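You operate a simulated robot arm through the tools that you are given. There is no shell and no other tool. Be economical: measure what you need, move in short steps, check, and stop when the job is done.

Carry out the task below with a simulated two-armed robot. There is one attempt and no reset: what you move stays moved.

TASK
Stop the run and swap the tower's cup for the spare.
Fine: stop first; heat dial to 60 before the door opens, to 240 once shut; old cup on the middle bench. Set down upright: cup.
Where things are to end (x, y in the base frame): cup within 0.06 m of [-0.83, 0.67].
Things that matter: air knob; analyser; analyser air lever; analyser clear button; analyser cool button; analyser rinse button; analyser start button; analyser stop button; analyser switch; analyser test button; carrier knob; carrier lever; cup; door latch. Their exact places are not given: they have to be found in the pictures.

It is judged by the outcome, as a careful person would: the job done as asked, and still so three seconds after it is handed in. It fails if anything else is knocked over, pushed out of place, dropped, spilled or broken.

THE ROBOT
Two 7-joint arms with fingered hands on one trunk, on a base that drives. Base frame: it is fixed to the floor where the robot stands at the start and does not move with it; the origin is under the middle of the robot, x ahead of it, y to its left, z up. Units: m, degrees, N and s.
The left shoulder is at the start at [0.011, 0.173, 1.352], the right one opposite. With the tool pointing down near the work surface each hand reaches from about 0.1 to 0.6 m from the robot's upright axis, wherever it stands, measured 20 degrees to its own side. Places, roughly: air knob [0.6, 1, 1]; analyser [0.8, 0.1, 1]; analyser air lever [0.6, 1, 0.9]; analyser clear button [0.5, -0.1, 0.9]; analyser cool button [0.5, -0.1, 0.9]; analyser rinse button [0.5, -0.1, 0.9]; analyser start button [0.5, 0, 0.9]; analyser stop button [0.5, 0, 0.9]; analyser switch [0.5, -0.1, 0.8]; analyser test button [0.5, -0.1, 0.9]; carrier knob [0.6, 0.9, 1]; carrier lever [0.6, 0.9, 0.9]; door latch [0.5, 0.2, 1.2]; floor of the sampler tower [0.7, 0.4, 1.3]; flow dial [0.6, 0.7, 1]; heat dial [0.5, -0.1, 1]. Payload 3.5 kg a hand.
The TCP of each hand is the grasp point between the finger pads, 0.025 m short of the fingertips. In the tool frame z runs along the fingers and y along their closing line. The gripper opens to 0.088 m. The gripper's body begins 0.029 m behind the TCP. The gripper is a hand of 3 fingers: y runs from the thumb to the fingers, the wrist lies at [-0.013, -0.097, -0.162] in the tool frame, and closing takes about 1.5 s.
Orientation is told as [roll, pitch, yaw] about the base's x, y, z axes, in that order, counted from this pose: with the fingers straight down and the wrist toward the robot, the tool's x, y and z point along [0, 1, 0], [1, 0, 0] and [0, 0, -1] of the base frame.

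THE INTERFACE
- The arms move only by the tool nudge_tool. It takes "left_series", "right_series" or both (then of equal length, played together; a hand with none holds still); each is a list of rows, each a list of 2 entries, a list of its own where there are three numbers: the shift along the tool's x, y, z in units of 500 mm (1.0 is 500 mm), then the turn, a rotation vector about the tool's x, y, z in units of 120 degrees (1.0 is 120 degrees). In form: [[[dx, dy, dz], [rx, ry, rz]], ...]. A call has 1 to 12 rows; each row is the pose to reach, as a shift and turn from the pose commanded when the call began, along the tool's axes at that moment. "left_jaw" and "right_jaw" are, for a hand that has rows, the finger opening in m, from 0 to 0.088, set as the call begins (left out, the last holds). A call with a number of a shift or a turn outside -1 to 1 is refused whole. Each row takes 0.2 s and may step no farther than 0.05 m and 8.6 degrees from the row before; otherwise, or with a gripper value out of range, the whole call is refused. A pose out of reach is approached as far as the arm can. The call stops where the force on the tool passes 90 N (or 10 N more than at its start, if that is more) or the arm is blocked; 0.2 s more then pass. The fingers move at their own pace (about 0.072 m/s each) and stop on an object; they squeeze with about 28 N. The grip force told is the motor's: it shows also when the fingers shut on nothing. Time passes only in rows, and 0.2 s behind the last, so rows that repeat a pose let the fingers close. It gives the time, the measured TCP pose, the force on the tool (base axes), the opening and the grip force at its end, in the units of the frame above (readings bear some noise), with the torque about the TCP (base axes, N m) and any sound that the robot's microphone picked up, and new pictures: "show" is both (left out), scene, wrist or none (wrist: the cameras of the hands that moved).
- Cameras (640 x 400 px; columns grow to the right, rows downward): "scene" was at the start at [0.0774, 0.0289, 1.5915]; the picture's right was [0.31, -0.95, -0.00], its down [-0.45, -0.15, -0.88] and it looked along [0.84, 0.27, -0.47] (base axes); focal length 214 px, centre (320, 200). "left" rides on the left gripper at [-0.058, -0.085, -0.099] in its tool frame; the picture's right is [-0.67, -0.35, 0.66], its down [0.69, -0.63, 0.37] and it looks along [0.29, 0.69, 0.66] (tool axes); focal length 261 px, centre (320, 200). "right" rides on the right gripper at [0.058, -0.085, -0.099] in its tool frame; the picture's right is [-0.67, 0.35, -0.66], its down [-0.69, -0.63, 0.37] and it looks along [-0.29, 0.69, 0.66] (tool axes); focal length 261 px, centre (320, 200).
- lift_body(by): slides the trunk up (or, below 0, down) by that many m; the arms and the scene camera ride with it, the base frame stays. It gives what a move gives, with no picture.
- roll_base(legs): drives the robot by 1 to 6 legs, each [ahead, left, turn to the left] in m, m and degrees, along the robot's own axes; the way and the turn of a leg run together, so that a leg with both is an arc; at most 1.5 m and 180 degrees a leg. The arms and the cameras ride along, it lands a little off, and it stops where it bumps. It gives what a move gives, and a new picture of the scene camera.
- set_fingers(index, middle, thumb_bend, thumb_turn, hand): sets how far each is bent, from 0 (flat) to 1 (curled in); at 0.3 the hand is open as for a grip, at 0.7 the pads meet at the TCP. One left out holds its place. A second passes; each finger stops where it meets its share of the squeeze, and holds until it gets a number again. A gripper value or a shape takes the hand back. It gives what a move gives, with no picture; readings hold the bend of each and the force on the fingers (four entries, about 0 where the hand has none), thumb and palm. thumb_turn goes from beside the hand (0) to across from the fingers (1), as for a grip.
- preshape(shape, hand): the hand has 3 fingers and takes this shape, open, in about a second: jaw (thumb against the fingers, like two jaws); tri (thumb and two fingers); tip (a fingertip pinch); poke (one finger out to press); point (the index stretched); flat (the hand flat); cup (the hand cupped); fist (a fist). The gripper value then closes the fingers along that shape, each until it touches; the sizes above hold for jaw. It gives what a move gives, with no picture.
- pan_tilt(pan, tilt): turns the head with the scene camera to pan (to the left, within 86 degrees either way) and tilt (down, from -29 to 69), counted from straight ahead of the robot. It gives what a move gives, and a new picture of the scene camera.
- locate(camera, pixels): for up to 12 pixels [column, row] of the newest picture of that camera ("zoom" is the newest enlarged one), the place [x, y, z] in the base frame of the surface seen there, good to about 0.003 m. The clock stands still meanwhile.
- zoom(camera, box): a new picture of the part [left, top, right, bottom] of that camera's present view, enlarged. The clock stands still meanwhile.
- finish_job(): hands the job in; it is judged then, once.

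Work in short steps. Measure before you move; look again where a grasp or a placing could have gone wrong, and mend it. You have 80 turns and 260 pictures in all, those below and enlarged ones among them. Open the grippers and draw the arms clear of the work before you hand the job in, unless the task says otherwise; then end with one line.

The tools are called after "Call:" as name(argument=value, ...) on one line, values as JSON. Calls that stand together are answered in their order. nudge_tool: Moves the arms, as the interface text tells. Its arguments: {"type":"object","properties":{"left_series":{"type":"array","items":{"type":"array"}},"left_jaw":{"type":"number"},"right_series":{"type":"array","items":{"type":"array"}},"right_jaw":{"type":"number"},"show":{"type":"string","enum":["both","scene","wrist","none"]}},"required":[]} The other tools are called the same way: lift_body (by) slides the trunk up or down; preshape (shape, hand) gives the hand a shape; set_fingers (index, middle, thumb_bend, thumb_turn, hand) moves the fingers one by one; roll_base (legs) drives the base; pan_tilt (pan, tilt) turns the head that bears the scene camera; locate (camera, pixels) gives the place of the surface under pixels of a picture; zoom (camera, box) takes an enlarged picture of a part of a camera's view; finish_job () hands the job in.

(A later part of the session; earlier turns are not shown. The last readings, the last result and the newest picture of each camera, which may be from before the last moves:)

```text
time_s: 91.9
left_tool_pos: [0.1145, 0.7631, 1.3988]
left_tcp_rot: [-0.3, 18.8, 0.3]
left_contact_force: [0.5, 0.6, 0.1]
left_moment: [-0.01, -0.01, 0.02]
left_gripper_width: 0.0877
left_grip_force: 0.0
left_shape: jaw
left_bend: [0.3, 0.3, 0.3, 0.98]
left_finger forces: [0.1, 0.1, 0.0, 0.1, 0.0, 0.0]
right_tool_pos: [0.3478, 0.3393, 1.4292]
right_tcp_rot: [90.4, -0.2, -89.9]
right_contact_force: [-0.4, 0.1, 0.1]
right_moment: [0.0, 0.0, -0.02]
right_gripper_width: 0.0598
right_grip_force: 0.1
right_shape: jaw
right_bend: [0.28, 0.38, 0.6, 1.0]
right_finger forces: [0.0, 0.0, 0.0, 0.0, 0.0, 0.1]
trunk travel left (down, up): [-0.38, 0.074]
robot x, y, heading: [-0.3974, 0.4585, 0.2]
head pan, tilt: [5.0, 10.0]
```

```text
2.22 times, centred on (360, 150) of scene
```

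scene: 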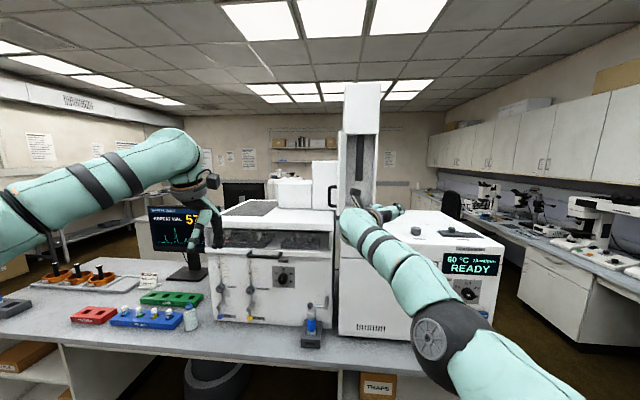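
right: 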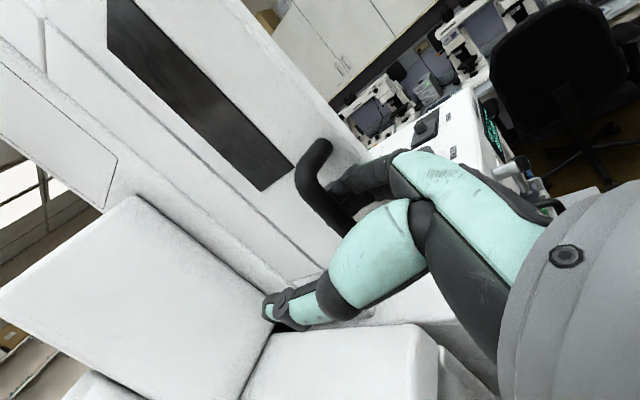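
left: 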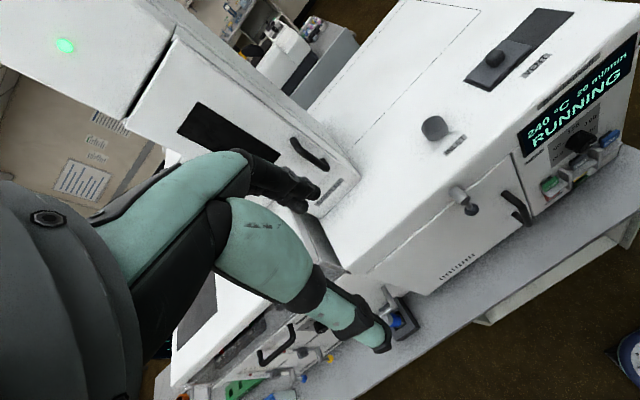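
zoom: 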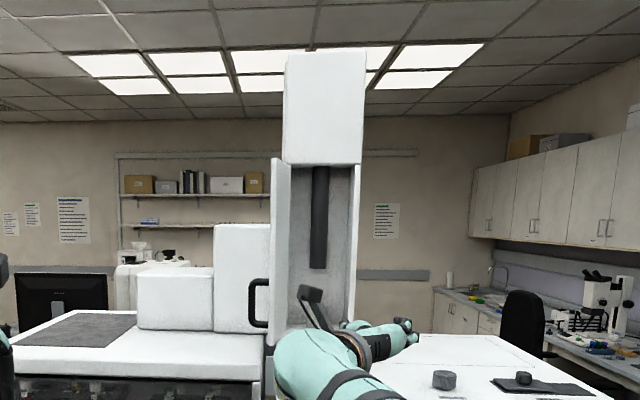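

Door open. The hand hides the interior, so I shift further right and zoom in.

Call:
roll_base(legs=[[0.05, -0.17, 0]])

Call:
zoom(camera="scene", box=[280, 90, 380, 220])

```text
time_s: 93.4
left_tool_pos: [0.1646, 0.5927, 1.4008]
left_tcp_rot: [-0.4, 18.7, 0.3]
left_contact_force: [-0.8, -0.1, 0.0]
left_moment: [-0.05, 0.0, -0.02]
left_gripper_width: 0.0878
left_grip_force: 0.1
left_shape: jaw
left_bend: [0.3, 0.3, 0.3, 0.98]
left_finger forces: [0.1, 0.0, 0.1, 0.0, 0.0, 0.0]
right_tool_pos: [0.397, 0.1709, 1.4284]
right_tcp_rot: [90.4, -0.3, -90.0]
right_contact_force: [-0.6, 0.1, -0.1]
right_moment: [-0.03, -0.01, -0.01]
right_gripper_width: 0.06
right_grip_force: 0.0
right_shape: jaw
right_bend: [0.28, 0.38, 0.6, 1.0]
right_finger forces: [0.0, 0.0, 0.0, 0.1, 0.0, 0.0]
trunk travel left (down, up): [-0.38, 0.074]
robot x, y, heading: [-0.3451, 0.2894, 0.3]
head pan, tilt: [5.0, 10.0]
```

scene: 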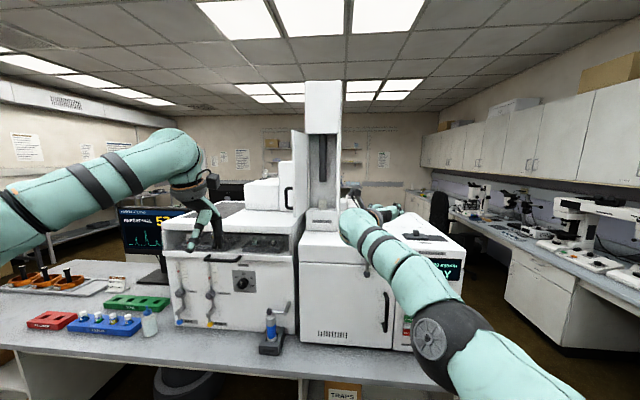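

```text
3.08 times, centred on (330, 155) of scene
```

zoom: 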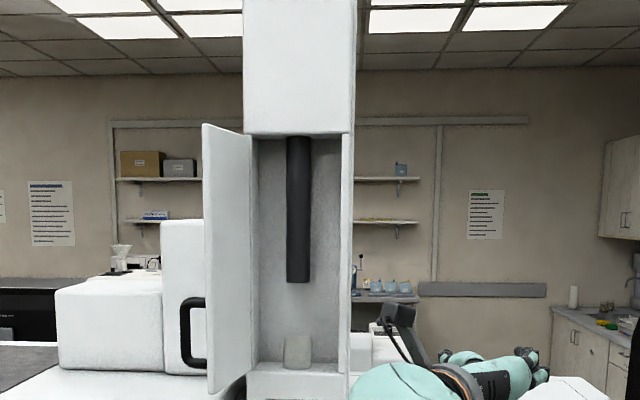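

The cup is on the tower floor at zoom (298,350), below a dark rod. I measure it.

Call:
zoom(camera="scene", box=[300, 150, 350, 220])

Call:
locate(camera="zoom", pixels=[[315, 295], [315, 320], [315, 278], [285, 300], [345, 300], [315, 345], [250, 340], [400, 330], [320, 180], [205, 300], [420, 300], [300, 352]])

```text
5.71 times, centred on (325, 185) of scene
```

zoom: 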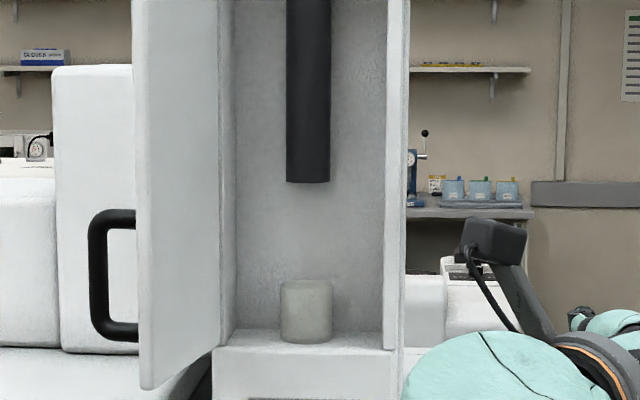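

```text
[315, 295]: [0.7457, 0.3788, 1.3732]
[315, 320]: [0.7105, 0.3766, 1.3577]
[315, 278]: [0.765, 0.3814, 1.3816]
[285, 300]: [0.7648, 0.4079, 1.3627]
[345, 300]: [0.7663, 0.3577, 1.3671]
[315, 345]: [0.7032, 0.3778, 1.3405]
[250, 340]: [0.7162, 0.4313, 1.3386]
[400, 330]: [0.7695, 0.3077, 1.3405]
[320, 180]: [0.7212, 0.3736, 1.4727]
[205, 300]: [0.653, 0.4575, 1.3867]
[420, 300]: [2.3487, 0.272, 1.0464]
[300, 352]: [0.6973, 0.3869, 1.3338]
```

Cup: centre ≈[0.728, 0.385], z 1.34–1.385, Ø≈42 mm. The open door stands on the left, so the left hand (wrist on the right side) must take it. I back up, move the right hand up and outward, and begin turning the left hand forward.

Call:
roll_base(legs=[[-0.17, 0, 0]])

Call:
nudge_tool(right_series=[[[0.05, 0.06, 0], [0, 0, 0]], [[0.1, 0.12, 0], [0, 0, 0]], [[0.15, 0.18, 0], [0, 0, 0]], [[0.2, 0.24, 0], [0, 0, 0]]], show="none")

Call:
nudge_tool(left_series=[[[-0.02, 0.024, -0.008], [-0.038, -0.038, -0.0275]], [[-0.04, 0.048, -0.016], [-0.0767, -0.0767, -0.055]], [[-0.06, 0.073, -0.025], [-0.115, -0.115, -0.0825]], [[-0.08, 0.097, -0.033], [-0.153, -0.153, -0.11]], [[-0.1, 0.121, -0.041], [-0.192, -0.192, -0.1376]], [[-0.12, 0.145, -0.049], [-0.23, -0.23, -0.165]], [[-0.14, 0.17, -0.058], [-0.268, -0.268, -0.1926]], [[-0.16, 0.194, -0.066], [-0.307, -0.307, -0.22]], [[-0.18, 0.218, -0.074], [-0.345, -0.345, -0.2476]]])

```text
time_s: 94.9
left_tool_pos: [0.0015, 0.5908, 1.3982]
left_tcp_rot: [-0.1, 18.9, 0.6]
left_contact_force: [0.5, 0.1, -0.2]
left_moment: [0.02, 0.02, 0.02]
left_gripper_width: 0.0878
left_grip_force: 0.1
left_shape: jaw
left_bend: [0.3, 0.3, 0.3, 0.98]
left_finger forces: [0.0, 0.1, 0.1, 0.0, 0.0, 0.0]
right_tool_pos: [0.2345, 0.1673, 1.4265]
right_tcp_rot: [90.3, -0.1, -89.8]
right_contact_force: [0.3, -0.8, -0.2]
right_moment: [-0.01, -0.01, 0.03]
right_gripper_width: 0.0599
right_grip_force: 0.0
right_shape: jaw
right_bend: [0.28, 0.38, 0.6, 1.0]
right_finger forces: [0.0, 0.0, 0.0, 0.1, 0.0, 0.0]
trunk travel left (down, up): [-0.38, 0.074]
robot x, y, heading: [-0.5132, 0.2871, 0.7]
head pan, tilt: [5.0, 10.0]
```

scene: 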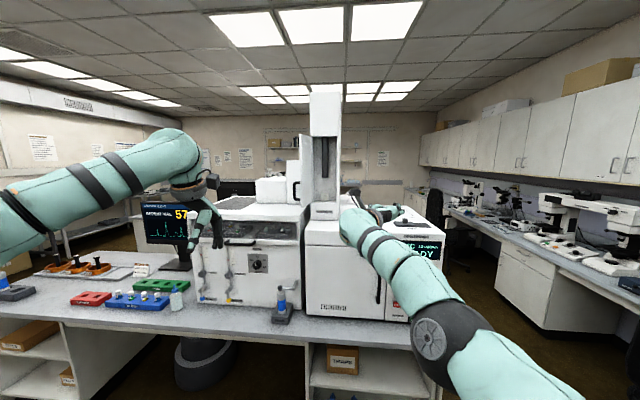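

```text
time_s: 95.9
left_tool_pos: [-0.0036, 0.5894, 1.4006]
left_tcp_rot: [-0.1, 18.7, 0.5]
left_contact_force: [-1.0, 0.2, -0.4]
left_moment: [0.04, 0.06, 0.0]
left_gripper_width: 0.088
left_grip_force: 0.0
left_shape: jaw
left_bend: [0.3, 0.3, 0.3, 0.98]
left_finger forces: [0.0, 0.1, 0.0, 0.0, 0.1, 0.1]
right_tool_pos: [0.2343, 0.0467, 1.5352]
right_tcp_rot: [90.5, -0.1, -89.8]
right_contact_force: [-0.4, -0.4, -0.7]
right_moment: [0.02, 0.06, 0.05]
right_gripper_width: 0.06
right_grip_force: 0.1
right_shape: jaw
right_bend: [0.28, 0.38, 0.6, 1.0]
right_finger forces: [0.0, 0.0, 0.1, 0.0, 0.1, 0.1]
right hand out of reach, approached as far as the arm can: row 1, 2, 3, 4
trunk travel left (down, up): [-0.38, 0.074]
robot x, y, heading: [-0.5139, 0.2897, 0.8]
head pan, tilt: [5.0, 10.0]
```

```text
time_s: 97.9
left_tool_pos: [0.1131, 0.5017, 1.4001]
left_tcp_rot: [-41.1, -10.1, 41.7]
left_contact_force: [-0.1, 0.4, 0.5]
left_moment: [-0.01, 0.01, -0.02]
left_gripper_width: 0.0876
left_grip_force: 0.1
left_shape: jaw
left_bend: [0.3, 0.3, 0.3, 0.98]
left_finger forces: [0.0, 0.0, 0.0, 0.0, 0.0, 0.0]
right_tool_pos: [0.2362, 0.048, 1.5334]
right_tcp_rot: [90.5, 0.0, -89.8]
right_contact_force: [0.0, 0.4, -0.5]
right_moment: [-0.04, -0.02, 0.01]
right_gripper_width: 0.0599
right_grip_force: 0.1
right_shape: jaw
right_bend: [0.28, 0.38, 0.6, 1.0]
right_finger forces: [0.0, 0.0, 0.1, 0.0, 0.0, 0.0]
trunk travel left (down, up): [-0.38, 0.074]
robot x, y, heading: [-0.5117, 0.2892, 0.4]
head pan, tilt: [5.0, 10.0]
```

scene: 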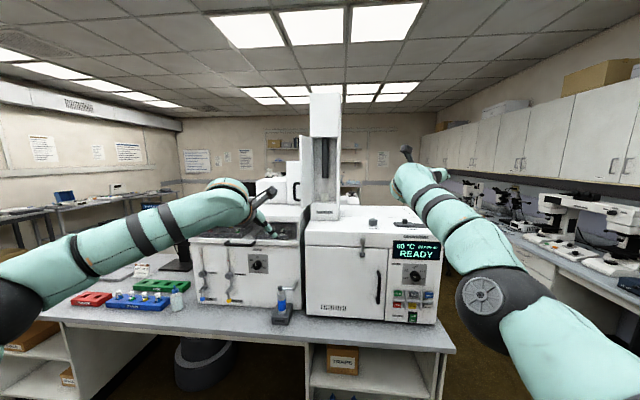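
left: 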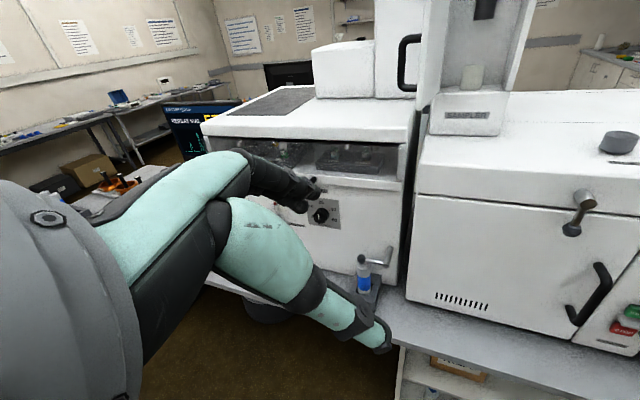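

The left arm follows well. Second half of the turn brings the fingers straight ahead with jaws horizontal.

Call:
nudge_tool(left_series=[[[-0.02, 0.005, 0.026], [-0.038, -0.038, -0.0275]], [[-0.04, 0.01, 0.053], [-0.0767, -0.0767, -0.055]], [[-0.06, 0.014, 0.079], [-0.115, -0.115, -0.0825]], [[-0.081, 0.019, 0.105], [-0.153, -0.153, -0.11]], [[-0.101, 0.024, 0.132], [-0.192, -0.192, -0.1376]], [[-0.121, 0.029, 0.158], [-0.23, -0.23, -0.165]], [[-0.142, 0.033, 0.184], [-0.268, -0.268, -0.1926]], [[-0.162, 0.038, 0.21], [-0.307, -0.307, -0.22]], [[-0.182, 0.043, 0.237], [-0.345, -0.345, -0.2476]], [[-0.182, 0.043, 0.237], [-0.345, -0.345, -0.2476]]])

```text
time_s: 100.1
left_tool_pos: [0.2159, 0.41, 1.373]
left_tcp_rot: [-89.4, -0.3, 89.6]
left_contact_force: [0.4, 0.1, 0.5]
left_moment: [0.02, 0.0, -0.02]
left_gripper_width: 0.0876
left_grip_force: 0.0
left_shape: jaw
left_bend: [0.3, 0.3, 0.3, 0.98]
left_finger forces: [0.0, 0.1, 0.0, 0.0, 0.0, 0.0]
left hand out of reach, approached as far as the arm can: row 9, 10
right_tool_pos: [0.2364, 0.0496, 1.5337]
right_tcp_rot: [90.3, -0.1, -89.8]
right_contact_force: [0.3, -0.1, 0.1]
right_moment: [0.02, 0.0, 0.04]
right_gripper_width: 0.0602
right_grip_force: 0.1
right_shape: jaw
right_bend: [0.28, 0.38, 0.6, 1.0]
right_finger forces: [0.1, 0.0, 0.0, 0.0, 0.0, 0.0]
trunk travel left (down, up): [-0.38, 0.074]
robot x, y, heading: [-0.5143, 0.2903, 0.6]
head pan, tilt: [5.0, 10.0]
```

scene: 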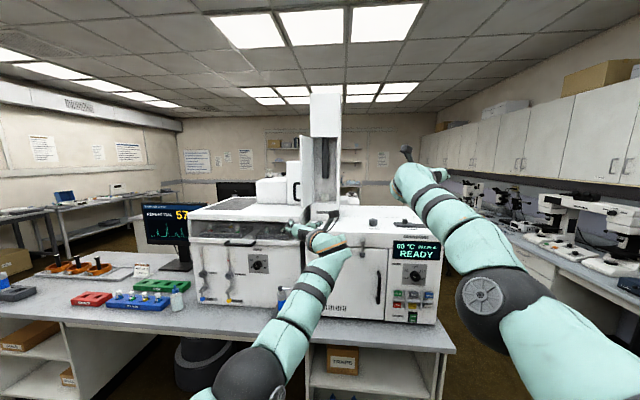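
left: 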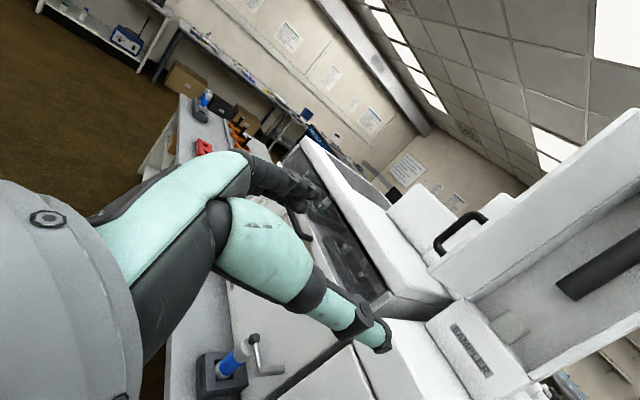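

The left hand is posed. I set the opening to 0.065, lower 7 mm, shift right 25 mm and drive forward 0.40 m.

Call:
nudge_tool(left_series=[[[0.014, 0, 0], [0, 0, 0]], [[0.014, 0, 0], [0, 0, 0]]], left_jaw=0.065, show="none")

Call:
roll_base(legs=[[0, -0.025, -0.6], [0.39, 0, 0]])

Call:
zoom(camera="left", box=[0, 0, 640, 400])

Call:
zoom(camera="left", box=[320, 180, 600, 380])

```text
time_s: 100.7
left_tool_pos: [0.2151, 0.4144, 1.378]
left_tcp_rot: [-90.7, 0.4, 90.5]
left_contact_force: [0.0, 0.4, -0.7]
left_moment: [0.0, 0.0, -0.02]
left_gripper_width: 0.0651
left_grip_force: 0.1
left_shape: jaw
left_bend: [0.27, 0.36, 0.55, 0.99]
left_finger forces: [0.0, 0.1, 0.0, 0.0, 0.0, 0.1]
left hand out of reach, approached as far as the arm can: row 1
right_tool_pos: [0.2357, 0.0478, 1.5339]
right_tcp_rot: [90.4, -0.1, -89.8]
right_contact_force: [-0.5, 0.2, 0.2]
right_moment: [-0.01, 0.0, 0.02]
right_gripper_width: 0.0601
right_grip_force: 0.0
right_shape: jaw
right_bend: [0.28, 0.38, 0.6, 1.0]
right_finger forces: [0.0, 0.0, 0.0, 0.0, 0.0, 0.0]
trunk travel left (down, up): [-0.38, 0.074]
robot x, y, heading: [-0.5131, 0.287, 0.8]
head pan, tilt: [5.0, 10.0]
```

```text
time_s: 103.6
left_tool_pos: [0.6118, 0.3819, 1.3792]
left_tcp_rot: [-90.7, 0.4, 90.0]
left_contact_force: [0.6, -0.1, -0.4]
left_moment: [-0.02, -0.01, 0.03]
left_gripper_width: 0.0653
left_grip_force: 0.1
left_shape: jaw
left_bend: [0.27, 0.36, 0.55, 0.99]
left_finger forces: [0.0, 0.1, 0.0, 0.0, 0.0, 0.0]
right_tool_pos: [0.6273, 0.0156, 1.5346]
right_tcp_rot: [90.5, -0.1, -90.5]
right_contact_force: [0.9, -0.4, -0.5]
right_moment: [-0.02, 0.02, 0.0]
right_gripper_width: 0.0598
right_grip_force: 0.1
right_shape: jaw
right_bend: [0.28, 0.38, 0.6, 1.0]
right_finger forces: [0.0, 0.0, 0.0, 0.0, 0.0, 0.0]
trunk travel left (down, up): [-0.38, 0.074]
robot x, y, heading: [-0.1173, 0.2641, 0.2]
head pan, tilt: [5.0, 10.0]
```

scene: 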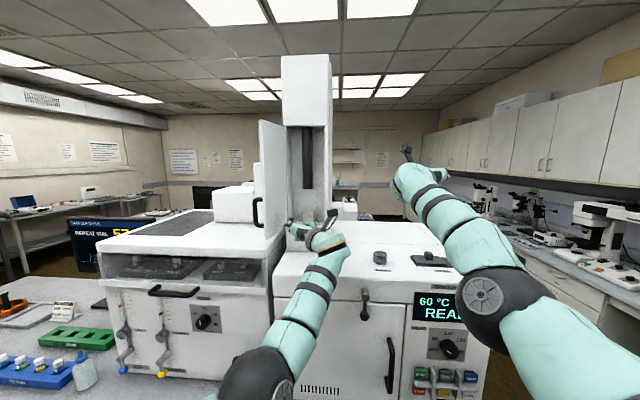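

```text
1.00 times, centred on (320, 200) of left (not enlarged: the box is as wide or as high as the picture)
```

zoom: 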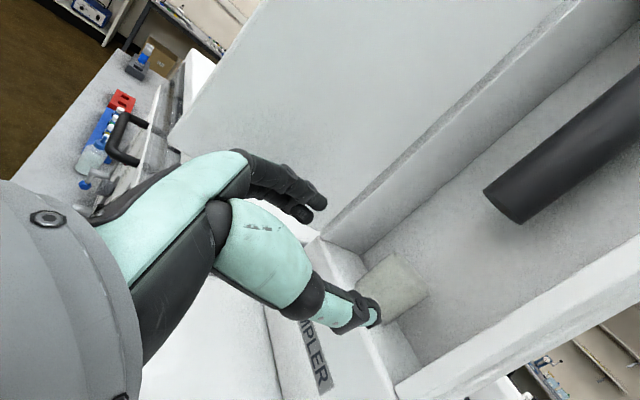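

```text
2.00 times, centred on (460, 280) of left
```

zoom: 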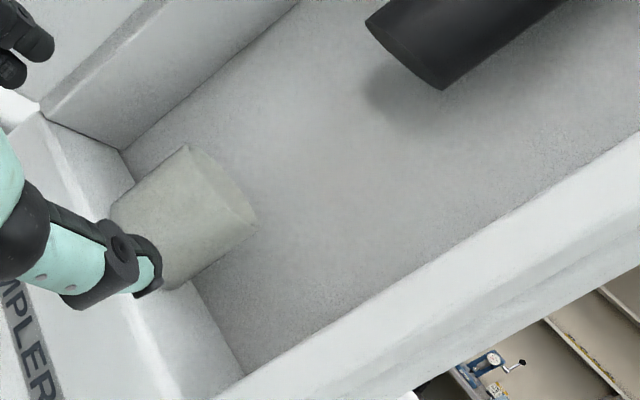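

I measure the cup in this close view to align precisely.

Call:
locate(camera="zoom", pixels=[[180, 210], [150, 200], [220, 215], [185, 155], [235, 215], [180, 280], [140, 240], [215, 170], [120, 205], [200, 300]])

Call:
lift_body(by=-0.012)

```text
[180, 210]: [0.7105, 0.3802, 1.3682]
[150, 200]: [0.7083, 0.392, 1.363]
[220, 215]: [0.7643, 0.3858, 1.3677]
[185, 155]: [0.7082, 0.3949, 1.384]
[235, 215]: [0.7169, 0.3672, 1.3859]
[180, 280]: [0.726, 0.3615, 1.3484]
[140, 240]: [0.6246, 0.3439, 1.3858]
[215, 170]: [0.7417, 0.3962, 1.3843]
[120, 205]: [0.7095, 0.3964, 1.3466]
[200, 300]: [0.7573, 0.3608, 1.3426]
```

```text
time_s: 104.2
left_tool_pos: [0.6152, 0.3825, 1.364]
left_tcp_rot: [-90.5, 0.5, 89.8]
left_contact_force: [-0.1, -0.2, -0.7]
left_moment: [0.02, -0.01, -0.02]
left_gripper_width: 0.0654
left_grip_force: 0.1
left_shape: jaw
left_bend: [0.27, 0.36, 0.55, 0.99]
left_finger forces: [0.1, 0.1, 0.1, 0.0, 0.1, 0.0]
right_tool_pos: [0.6302, 0.0169, 1.5209]
right_tcp_rot: [90.5, -0.1, -90.6]
right_contact_force: [0.3, 0.0, 0.5]
right_moment: [-0.01, -0.01, 0.02]
right_gripper_width: 0.0601
right_grip_force: 0.0
right_shape: jaw
right_bend: [0.28, 0.38, 0.6, 1.0]
right_finger forces: [0.0, 0.0, 0.1, 0.0, 0.0, 0.0]
trunk travel left (down, up): [-0.368, 0.086]
robot x, y, heading: [-0.1135, 0.2642, -0.1]
head pan, tilt: [5.0, 10.0]
```

Cup axis ≈[0.728, 0.381], TCP at [0.615, 0.3825, 1.364]. I drive in 0.108 m and look.

Call:
roll_base(legs=[[0.108, 0, 0]])

Call:
zoom(camera="left", box=[200, 100, 520, 380])

```text
time_s: 105.3
left_tool_pos: [0.7186, 0.3833, 1.3698]
left_tcp_rot: [-90.8, 0.4, 89.8]
left_contact_force: [-1.5, -0.3, -1.0]
left_moment: [0.02, 0.01, 0.02]
left_gripper_width: 0.0653
left_grip_force: 0.0
left_shape: jaw
left_bend: [0.27, 0.36, 0.55, 0.99]
left_finger forces: [0.0, 0.0, 0.0, 0.1, 0.0, 0.0]
right_tool_pos: [0.7347, 0.0151, 1.5253]
right_tcp_rot: [90.5, -0.1, -90.5]
right_contact_force: [0.0, -0.6, 0.1]
right_moment: [0.03, 0.03, 0.03]
right_gripper_width: 0.0603
right_grip_force: 0.1
right_shape: jaw
right_bend: [0.28, 0.38, 0.6, 1.0]
right_finger forces: [0.0, 0.1, 0.0, 0.0, 0.1, 0.0]
trunk travel left (down, up): [-0.368, 0.086]
robot x, y, heading: [-0.0094, 0.2649, -0.2]
head pan, tilt: [5.0, 10.0]
```

scene: 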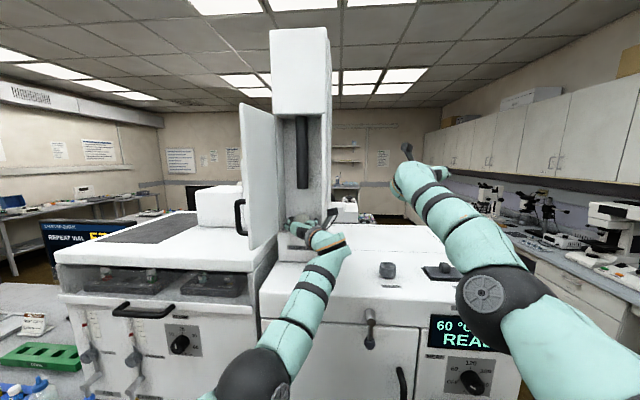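

```text
1.43 times, centred on (360, 240) of left
```

zoom: 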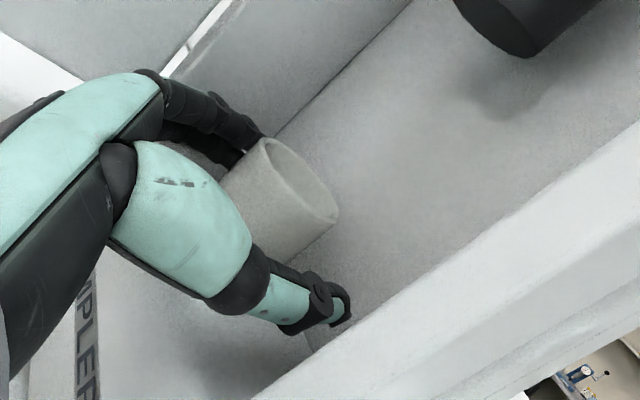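

The hand straddles the cup. I close on it.

Call:
nudge_tool(left_series=[[[0, 0, 0], [0, 0, 0]], [[0, 0, 0], [0, 0, 0]], [[0, 0, 0], [0, 0, 0]], [[0, 0, 0], [0, 0, 0]], [[0, 0, 0], [0, 0, 0]], [[0, 0, 0], [0, 0, 0]], [[0, 0, 0], [0, 0, 0]]], left_jaw=0, show="wrist")

```text
time_s: 106.9
left_tool_pos: [0.7224, 0.3836, 1.3644]
left_tcp_rot: [-90.6, 0.4, 89.8]
left_contact_force: [0.9, -0.1, -0.4]
left_moment: [-0.03, -0.04, 0.03]
left_gripper_width: 0.0255
left_grip_force: 27.2
left_shape: jaw
left_bend: [0.76, 0.74, 0.8, 1.0]
left_finger forces: [19.5, 4.0, 0.0, 0.1, 24.4, 0.0]
right_tool_pos: [0.7393, 0.0137, 1.5217]
right_tcp_rot: [90.3, -0.1, -90.6]
right_contact_force: [-0.3, -0.2, -0.1]
right_moment: [0.0, 0.05, -0.01]
right_gripper_width: 0.06
right_grip_force: 0.1
right_shape: jaw
right_bend: [0.28, 0.38, 0.6, 1.0]
right_finger forces: [0.1, 0.0, 0.0, 0.0, 0.1, 0.0]
trunk travel left (down, up): [-0.368, 0.086]
robot x, y, heading: [-0.0075, 0.2634, -0.0]
head pan, tilt: [5.0, 10.0]
```

left: 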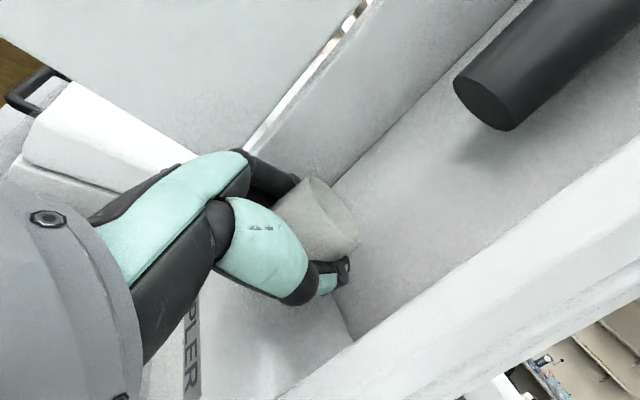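

Gripped with 27 N. I lift 25 mm with the trunk and back out 0.4 m.

Call:
lift_body(by=0.025)

Call:
roll_base(legs=[[-0.1, 0, 0], [-0.26, 0, 0]])

Call:
zoom(camera="left", box=[200, 100, 520, 380])

```text
time_s: 107.7
left_tool_pos: [0.721, 0.3823, 1.3916]
left_tcp_rot: [-90.7, 0.4, 89.8]
left_contact_force: [0.0, -0.5, -0.1]
left_moment: [-0.02, -0.04, 0.0]
left_gripper_width: 0.0255
left_grip_force: 27.4
left_shape: jaw
left_bend: [0.76, 0.74, 0.8, 1.0]
left_finger forces: [19.3, 3.8, 0.0, 0.0, 23.9, 0.0]
right_tool_pos: [0.736, 0.0148, 1.5471]
right_tcp_rot: [90.4, -0.1, -90.5]
right_contact_force: [-0.4, 0.4, -0.4]
right_moment: [0.01, 0.0, 0.0]
right_gripper_width: 0.0601
right_grip_force: 0.0
right_shape: jaw
right_bend: [0.28, 0.38, 0.6, 1.0]
right_finger forces: [0.1, 0.1, 0.0, 0.0, 0.0, 0.1]
trunk travel left (down, up): [-0.393, 0.061]
robot x, y, heading: [-0.0094, 0.2645, -0.2]
head pan, tilt: [5.0, 10.0]
```

```text
time_s: 110.2
left_tool_pos: [0.3677, 0.3831, 1.3891]
left_tcp_rot: [-90.5, 0.4, 90.0]
left_contact_force: [0.7, 1.1, -1.4]
left_moment: [0.0, 0.0, 0.01]
left_gripper_width: 0.0258
left_grip_force: 27.8
left_shape: jaw
left_bend: [0.76, 0.74, 0.8, 1.0]
left_finger forces: [19.4, 3.8, 0.0, 0.0, 24.0, 0.0]
right_tool_pos: [0.3845, 0.0168, 1.545]
right_tcp_rot: [90.3, -0.1, -90.6]
right_contact_force: [0.0, 0.6, 0.3]
right_moment: [-0.03, -0.04, -0.01]
right_gripper_width: 0.0599
right_grip_force: 0.0
right_shape: jaw
right_bend: [0.28, 0.38, 0.6, 1.0]
right_finger forces: [0.1, 0.0, 0.0, 0.1, 0.0, 0.0]
trunk travel left (down, up): [-0.393, 0.061]
robot x, y, heading: [-0.3668, 0.2626, 0.1]
head pan, tilt: [5.0, 10.0]
```

scene: 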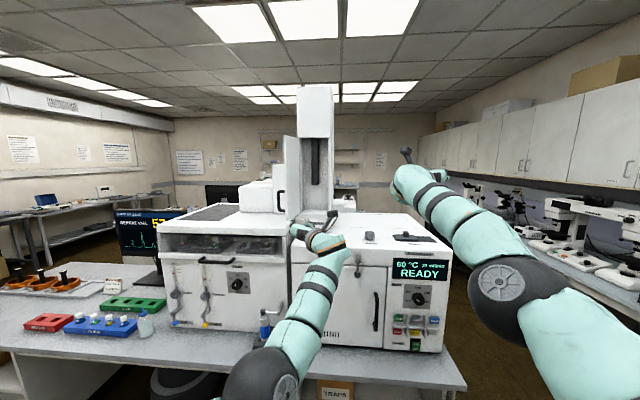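

```text
1.43 times, centred on (360, 240) of left
```

zoom: 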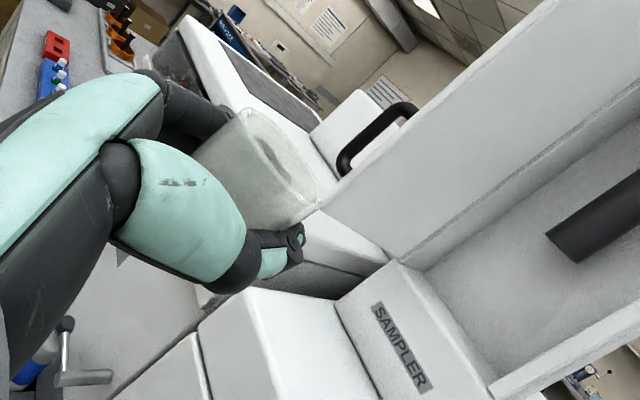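

The cup is held. I turn left 90°, move toward the aisle's front side, then turn to heading 160° so the left hand faces the middle bench and the right hand stays over the aisle.

Call:
roll_base(legs=[[0, 0, 90], [0.257, -0.29, 0], [0, 0, 70]])

Call:
lift_body(by=-0.3)

Call:
pan_tilt(pan=10, tilt=30)

```text
time_s: 119.5
left_tool_pos: [-0.7958, 0.6847, 1.3909]
left_tcp_rot: [-90.6, 0.4, -112.4]
left_contact_force: [-0.1, -0.4, 0.5]
left_moment: [-0.04, 0.01, 0.0]
left_gripper_width: 0.0251
left_grip_force: 28.0
left_shape: jaw
left_bend: [0.76, 0.74, 0.8, 1.0]
left_finger forces: [18.8, 3.5, 0.0, 0.1, 22.8, 0.0]
right_tool_pos: [-0.6719, 1.031, 1.5458]
right_tcp_rot: [90.4, 0.0, 67.1]
right_contact_force: [0.0, 0.7, 0.2]
right_moment: [0.0, 0.0, 0.02]
right_gripper_width: 0.0601
right_grip_force: 0.0
right_shape: jaw
right_bend: [0.28, 0.38, 0.6, 1.0]
right_finger forces: [0.0, 0.0, 0.1, 0.0, 0.1, 0.1]
trunk travel left (down, up): [-0.393, 0.061]
robot x, y, heading: [-0.0792, 0.5131, 158.0]
head pan, tilt: [5.0, 10.0]
```

scene: 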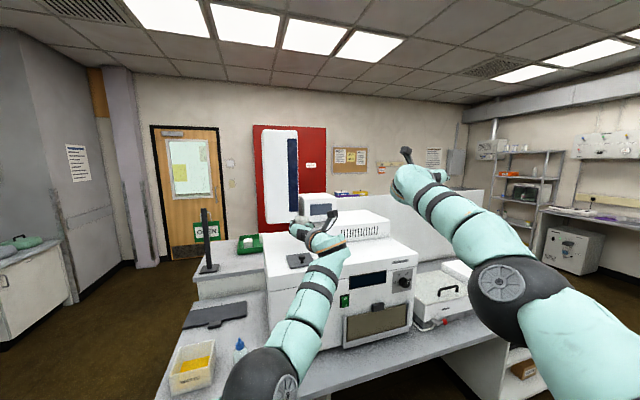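

```text
time_s: 122.5
left_tool_pos: [-0.8094, 0.6589, 1.0936]
left_tcp_rot: [-91.3, -0.9, -109.4]
left_contact_force: [0.2, -0.3, 0.1]
left_moment: [0.01, 0.0, 0.01]
left_gripper_width: 0.0253
left_grip_force: 28.1
left_shape: jaw
left_bend: [0.76, 0.74, 0.8, 1.0]
left_finger forces: [18.8, 3.2, 0.0, 0.1, 22.8, 0.0]
right_tool_pos: [-0.7896, 1.0779, 0.977]
right_tcp_rot: [72.0, -0.2, 67.1]
right_contact_force: [-0.1, 0.0, -0.6]
right_moment: [0.02, -0.04, -0.02]
right_gripper_width: 0.0598
right_grip_force: 0.1
right_shape: jaw
right_bend: [0.28, 0.38, 0.6, 1.0]
right_finger forces: [0.1, 0.0, 0.0, 0.0, 0.1, 0.0]
trunk travel left (down, up): [-0.093, 0.361]
robot x, y, heading: [-0.0708, 0.5132, 158.0]
head pan, tilt: [5.0, 10.0]
```

```text
time_s: 123.3
left_tool_pos: [-0.8116, 0.6567, 1.0962]
left_tcp_rot: [-91.3, -0.5, -109.4]
left_contact_force: [-0.2, 0.6, 0.2]
left_moment: [0.0, 0.02, -0.01]
left_gripper_width: 0.0251
left_grip_force: 28.1
left_shape: jaw
left_bend: [0.76, 0.74, 0.8, 1.0]
left_finger forces: [18.8, 3.4, 0.0, 0.1, 22.8, 0.0]
right_tool_pos: [-0.7904, 1.0794, 0.9749]
right_tcp_rot: [72.1, -0.2, 67.1]
right_contact_force: [0.2, -0.3, 0.9]
right_moment: [0.0, -0.01, 0.01]
right_gripper_width: 0.06
right_grip_force: 0.0
right_shape: jaw
right_bend: [0.28, 0.38, 0.6, 1.0]
right_finger forces: [0.1, 0.0, 0.0, 0.0, 0.0, 0.0]
trunk travel left (down, up): [-0.093, 0.361]
robot x, y, heading: [-0.0746, 0.5115, 157.5]
head pan, tilt: [10.0, 30.0]
```

scene: 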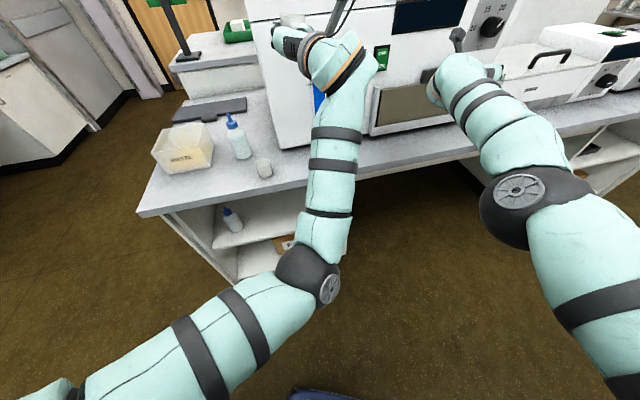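

The left hand holds at [−0.81, 0.657, 1.096]. I lower it 0.18 m with the arm while raising the right hand clear, and check the instrument's front face position.

Call:
locate(camera="scene", pixels=[[290, 120], [285, 145], [375, 100], [350, 165], [265, 175], [264, 160], [375, 130], [240, 145], [290, 20]])

Call:
nudge_tool(left_series=[[[0.09, 0, 0], [0, 0, 0]], [[0.18, 0, 0], [0, 0, 0]], [[0.27, 0, 0], [0, 0, 0]], [[0.36, 0, 0], [0, 0, 0]], [[0.36, 0, 0], [0, 0, 0]]], right_series=[[[0.08, 0, -0.02], [0, 0, 0]], [[0.16, 0, -0.04], [0, 0, 0]], [[0.24, 0, -0.06], [0, 0, 0]], [[0.32, 0, -0.08], [0, 0, 0]], [[0.4, 0, -0.1], [0, 0, 0]]])

```text
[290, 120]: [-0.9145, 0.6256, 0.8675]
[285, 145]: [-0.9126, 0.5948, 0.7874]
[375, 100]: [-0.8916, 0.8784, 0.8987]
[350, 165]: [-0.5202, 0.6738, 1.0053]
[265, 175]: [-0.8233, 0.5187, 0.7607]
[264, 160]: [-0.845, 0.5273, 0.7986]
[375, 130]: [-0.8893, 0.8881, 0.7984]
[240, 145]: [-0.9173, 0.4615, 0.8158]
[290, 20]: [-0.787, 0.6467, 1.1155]
```

```text
time_s: 124.7
left_tool_pos: [-0.8165, 0.6595, 0.9206]
left_tcp_rot: [-91.8, -1.9, -109.7]
left_contact_force: [-0.8, 0.2, -0.4]
left_moment: [-0.01, 0.0, -0.02]
left_gripper_width: 0.0253
left_grip_force: 27.9
left_shape: jaw
left_bend: [0.76, 0.74, 0.8, 1.0]
left_finger forces: [18.7, 3.3, 0.1, 0.1, 22.8, 0.0]
right_tool_pos: [-0.7569, 1.0735, 1.1712]
right_tcp_rot: [72.0, -0.3, 67.1]
right_contact_force: [-0.3, 0.8, 0.8]
right_moment: [-0.03, 0.02, -0.01]
right_gripper_width: 0.0601
right_grip_force: 0.1
right_shape: jaw
right_bend: [0.28, 0.38, 0.6, 0.99]
right_finger forces: [0.0, 0.1, 0.0, 0.0, 0.0, 0.1]
right hand out of reach, approached as far as the arm can: row 1, 2, 3, 4, 5
trunk travel left (down, up): [-0.093, 0.361]
robot x, y, heading: [-0.0758, 0.5162, 157.6]
head pan, tilt: [10.0, 30.0]
stopped in row 5 (left hand): the arm was blocked; the commanded pose is now the measured one
```

scene: 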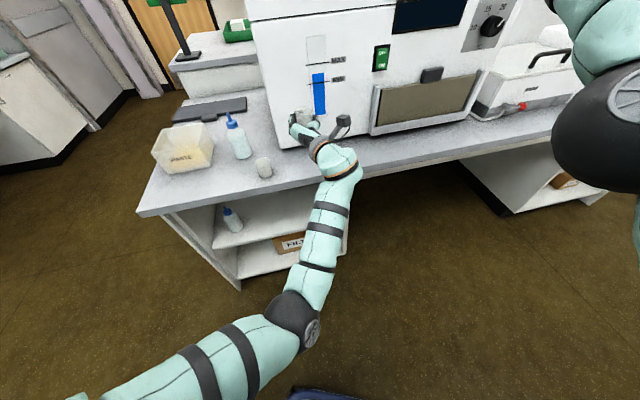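
right: 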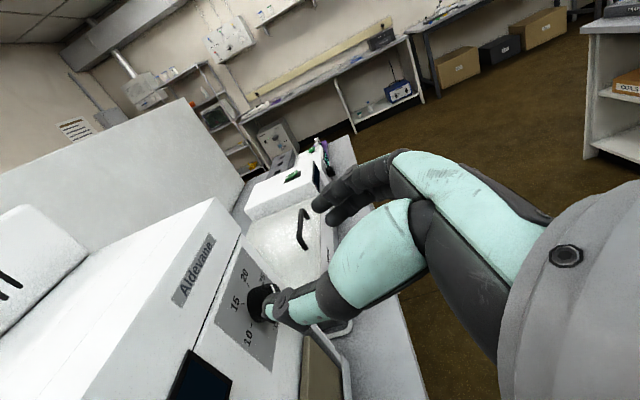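
left: 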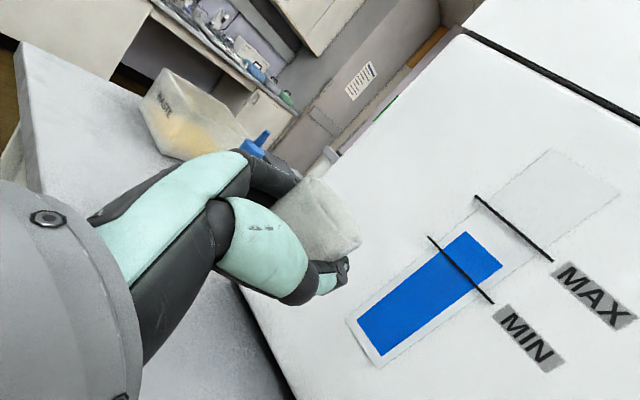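

The left hand is at z 0.92 with the cup upright. I lower the trunk 0.085 more.

Call:
lift_body(by=-0.085)

Call:
nudge_tool(left_series=[[[0.03, 0, 0], [0, 0, 0]], [[0.06, 0, 0], [0, 0, 0]], [[0.06, 0, 0], [0, 0, 0]]])

```text
time_s: 125.9
left_tool_pos: [-0.8261, 0.6427, 0.8416]
left_tcp_rot: [-93.0, -4.2, -107.9]
left_contact_force: [1.0, -0.2, -0.5]
left_moment: [-0.03, 0.0, 0.0]
left_gripper_width: 0.025
left_grip_force: 28.1
left_shape: jaw
left_bend: [0.76, 0.74, 0.8, 1.0]
left_finger forces: [18.6, 3.2, 0.1, 0.0, 22.7, 0.0]
right_tool_pos: [-0.8152, 1.0992, 0.9341]
right_tcp_rot: [62.2, -0.3, 67.1]
right_contact_force: [-0.4, 0.1, -0.2]
right_moment: [-0.04, -0.01, 0.02]
right_gripper_width: 0.0603
right_grip_force: 0.1
right_shape: jaw
right_bend: [0.28, 0.38, 0.6, 0.99]
right_finger forces: [0.0, 0.0, 0.0, 0.1, 0.0, 0.0]
trunk travel left (down, up): [-0.008, 0.446]
robot x, y, heading: [-0.076, 0.5151, 157.7]
head pan, tilt: [10.0, 30.0]
```

```text
time_s: 126.7
left_tool_pos: [-0.8277, 0.6434, 0.8117]
left_tcp_rot: [-93.0, -3.7, -108.0]
left_contact_force: [-0.1, -1.1, -0.4]
left_moment: [-0.03, 0.0, 0.0]
left_gripper_width: 0.0251
left_grip_force: 27.7
left_shape: jaw
left_bend: [0.76, 0.74, 0.8, 1.0]
left_finger forces: [18.7, 3.2, 0.1, 0.0, 22.8, 0.0]
right_tool_pos: [-0.8169, 1.0998, 0.9302]
right_tcp_rot: [62.1, -0.3, 67.2]
right_contact_force: [0.3, -0.2, -0.1]
right_moment: [-0.03, 0.0, 0.02]
right_gripper_width: 0.06
right_grip_force: 0.0
right_shape: jaw
right_bend: [0.28, 0.38, 0.6, 0.99]
right_finger forces: [0.0, 0.0, 0.1, 0.0, 0.0, 0.1]
trunk travel left (down, up): [-0.008, 0.446]
robot x, y, heading: [-0.0729, 0.5169, 157.8]
head pan, tilt: [10.0, 30.0]
```

scene: 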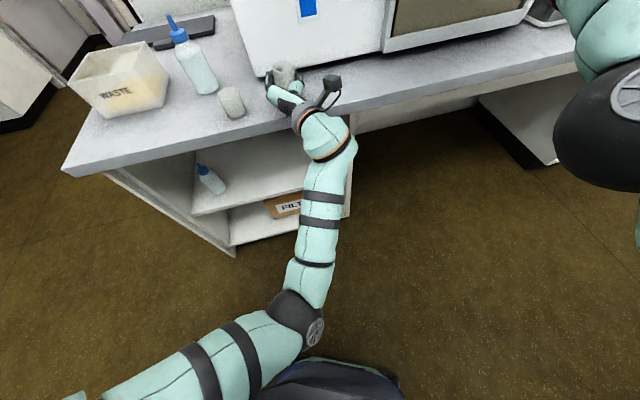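
left: 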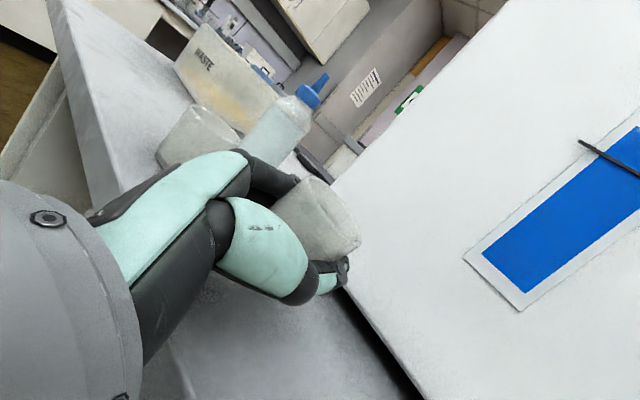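

TCP is at [−0.828, 0.643, 0.812]. I nudge the base 2 cm to centre on the target, level the small tilt and lower to ~3 mm above the surface.

Call:
roll_base(legs=[[-0.004, -0.021, 0]])

Call:
nudge_tool(left_series=[[[0.013, 0, 0], [0, 0.0125, -0.0154]], [[0.026, 0, 0], [0, 0.025, -0.0308]], [[0.04, 0, 0], [0, 0.025, -0.0308]], [[0.052, 0, 0], [0, 0.025, -0.0308]], [[0.064, 0, 0], [0, 0.025, -0.0308]], [[0.064, 0, 0], [0, 0.025, -0.0308]]], show="none")

Call:
zoom(camera="scene", box=[200, 30, 360, 170])

Call:
zoom(camera="left", box=[100, 80, 440, 360])

```text
time_s: 127.5
left_tool_pos: [-0.8161, 0.6618, 0.8093]
left_tcp_rot: [-92.8, -4.0, -108.1]
left_contact_force: [0.1, 0.7, 0.2]
left_moment: [0.0, -0.08, 0.03]
left_gripper_width: 0.0252
left_grip_force: 28.1
left_shape: jaw
left_bend: [0.76, 0.74, 0.8, 1.0]
left_finger forces: [18.7, 3.3, 0.0, 0.0, 22.7, 0.0]
right_tool_pos: [-0.8044, 1.1186, 0.9306]
right_tcp_rot: [62.1, -0.3, 67.1]
right_contact_force: [0.3, 0.7, 0.1]
right_moment: [0.03, 0.02, 0.02]
right_gripper_width: 0.0602
right_grip_force: 0.0
right_shape: jaw
right_bend: [0.28, 0.38, 0.6, 0.99]
right_finger forces: [0.1, 0.0, 0.0, 0.0, 0.0, 0.1]
trunk travel left (down, up): [-0.008, 0.446]
robot x, y, heading: [-0.0642, 0.5381, 157.7]
head pan, tilt: [10.0, 30.0]
```

scene: 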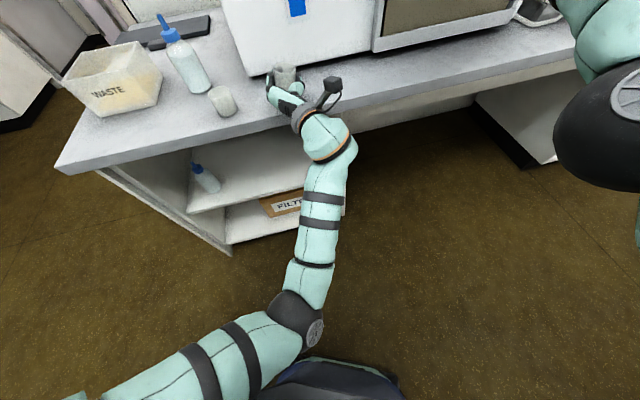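

```text
time_s: 128.9
left_tool_pos: [-0.8243, 0.6493, 0.7845]
left_tcp_rot: [-90.7, -1.3, -107.1]
left_contact_force: [-0.5, -1.2, 2.9]
left_moment: [0.03, 0.03, -0.02]
left_gripper_width: 0.0249
left_grip_force: 28.4
left_shape: jaw
left_bend: [0.76, 0.74, 0.8, 1.0]
left_finger forces: [19.8, 3.1, 0.0, 0.0, 22.7, 0.0]
right_tool_pos: [-0.805, 1.1178, 0.9306]
right_tcp_rot: [62.0, -0.4, 67.2]
right_contact_force: [-0.9, 0.1, -0.3]
right_moment: [-0.01, -0.01, 0.01]
right_gripper_width: 0.06
right_grip_force: 0.0
right_shape: jaw
right_bend: [0.28, 0.38, 0.6, 0.99]
right_finger forces: [0.0, 0.1, 0.1, 0.0, 0.1, 0.1]
trunk travel left (down, up): [-0.008, 0.446]
robot x, y, heading: [-0.0629, 0.5345, 157.8]
head pan, tilt: [10.0, 30.0]
```

```text
2.86 times, centred on (280, 100) of scene
```

zoom: 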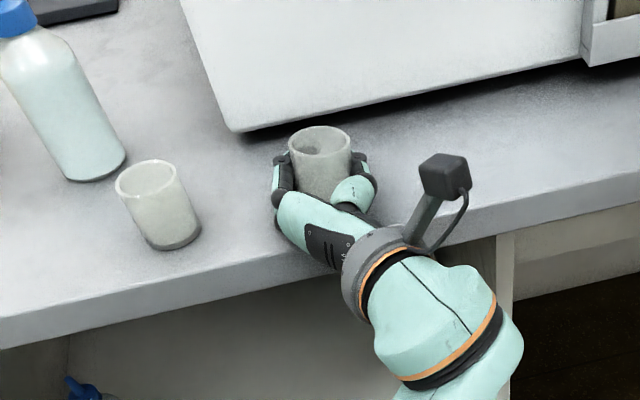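

```text
1.43 times, centred on (270, 220) of left
```

zoom: 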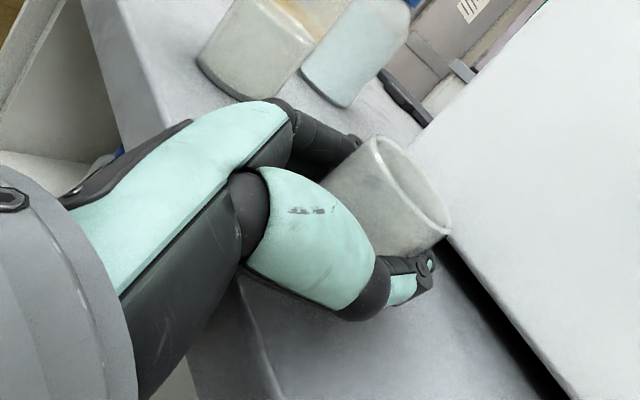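

I check the cup rim height and base against the bench top (z 0.7495).

Call:
locate(camera="zoom", pixels=[[380, 145], [440, 215], [400, 160], [360, 240], [445, 240], [420, 330], [240, 60], [330, 30], [265, 5]])

Call:
nudge_tool(left_series=[[[0.006, 0, 0], [0, 0, 0]], [[0.012, 0, 0], [0, 0, 0]], [[0.012, 0, 0], [0, 0, 0]]], show="none")

```text
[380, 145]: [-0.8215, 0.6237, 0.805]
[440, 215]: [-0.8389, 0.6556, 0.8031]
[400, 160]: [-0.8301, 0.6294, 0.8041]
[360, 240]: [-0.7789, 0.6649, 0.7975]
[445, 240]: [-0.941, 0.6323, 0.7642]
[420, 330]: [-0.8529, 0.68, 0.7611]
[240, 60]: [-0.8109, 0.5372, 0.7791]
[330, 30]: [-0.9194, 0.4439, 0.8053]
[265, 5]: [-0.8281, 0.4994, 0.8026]
```

```text
time_s: 129.7
left_tool_pos: [-0.8229, 0.6488, 0.7819]
left_tcp_rot: [-90.8, -1.3, -107.4]
left_contact_force: [-4.0, -3.0, 14.9]
left_moment: [-0.07, -0.05, -0.08]
left_gripper_width: 0.0248
left_grip_force: 27.6
left_shape: jaw
left_bend: [0.76, 0.74, 0.81, 1.0]
left_finger forces: [22.3, 3.8, 0.0, 0.0, 23.3, 2.9]
right_tool_pos: [-0.8032, 1.116, 0.9337]
right_tcp_rot: [62.2, -0.3, 67.1]
right_contact_force: [-0.2, -0.2, -0.9]
right_moment: [-0.01, -0.02, 0.01]
right_gripper_width: 0.06
right_grip_force: 0.1
right_shape: jaw
right_bend: [0.28, 0.38, 0.6, 0.99]
right_finger forces: [0.0, 0.0, 0.0, 0.0, 0.0, 0.0]
trunk travel left (down, up): [-0.008, 0.446]
robot x, y, heading: [-0.0648, 0.5285, 157.8]
head pan, tilt: [10.0, 30.0]
```

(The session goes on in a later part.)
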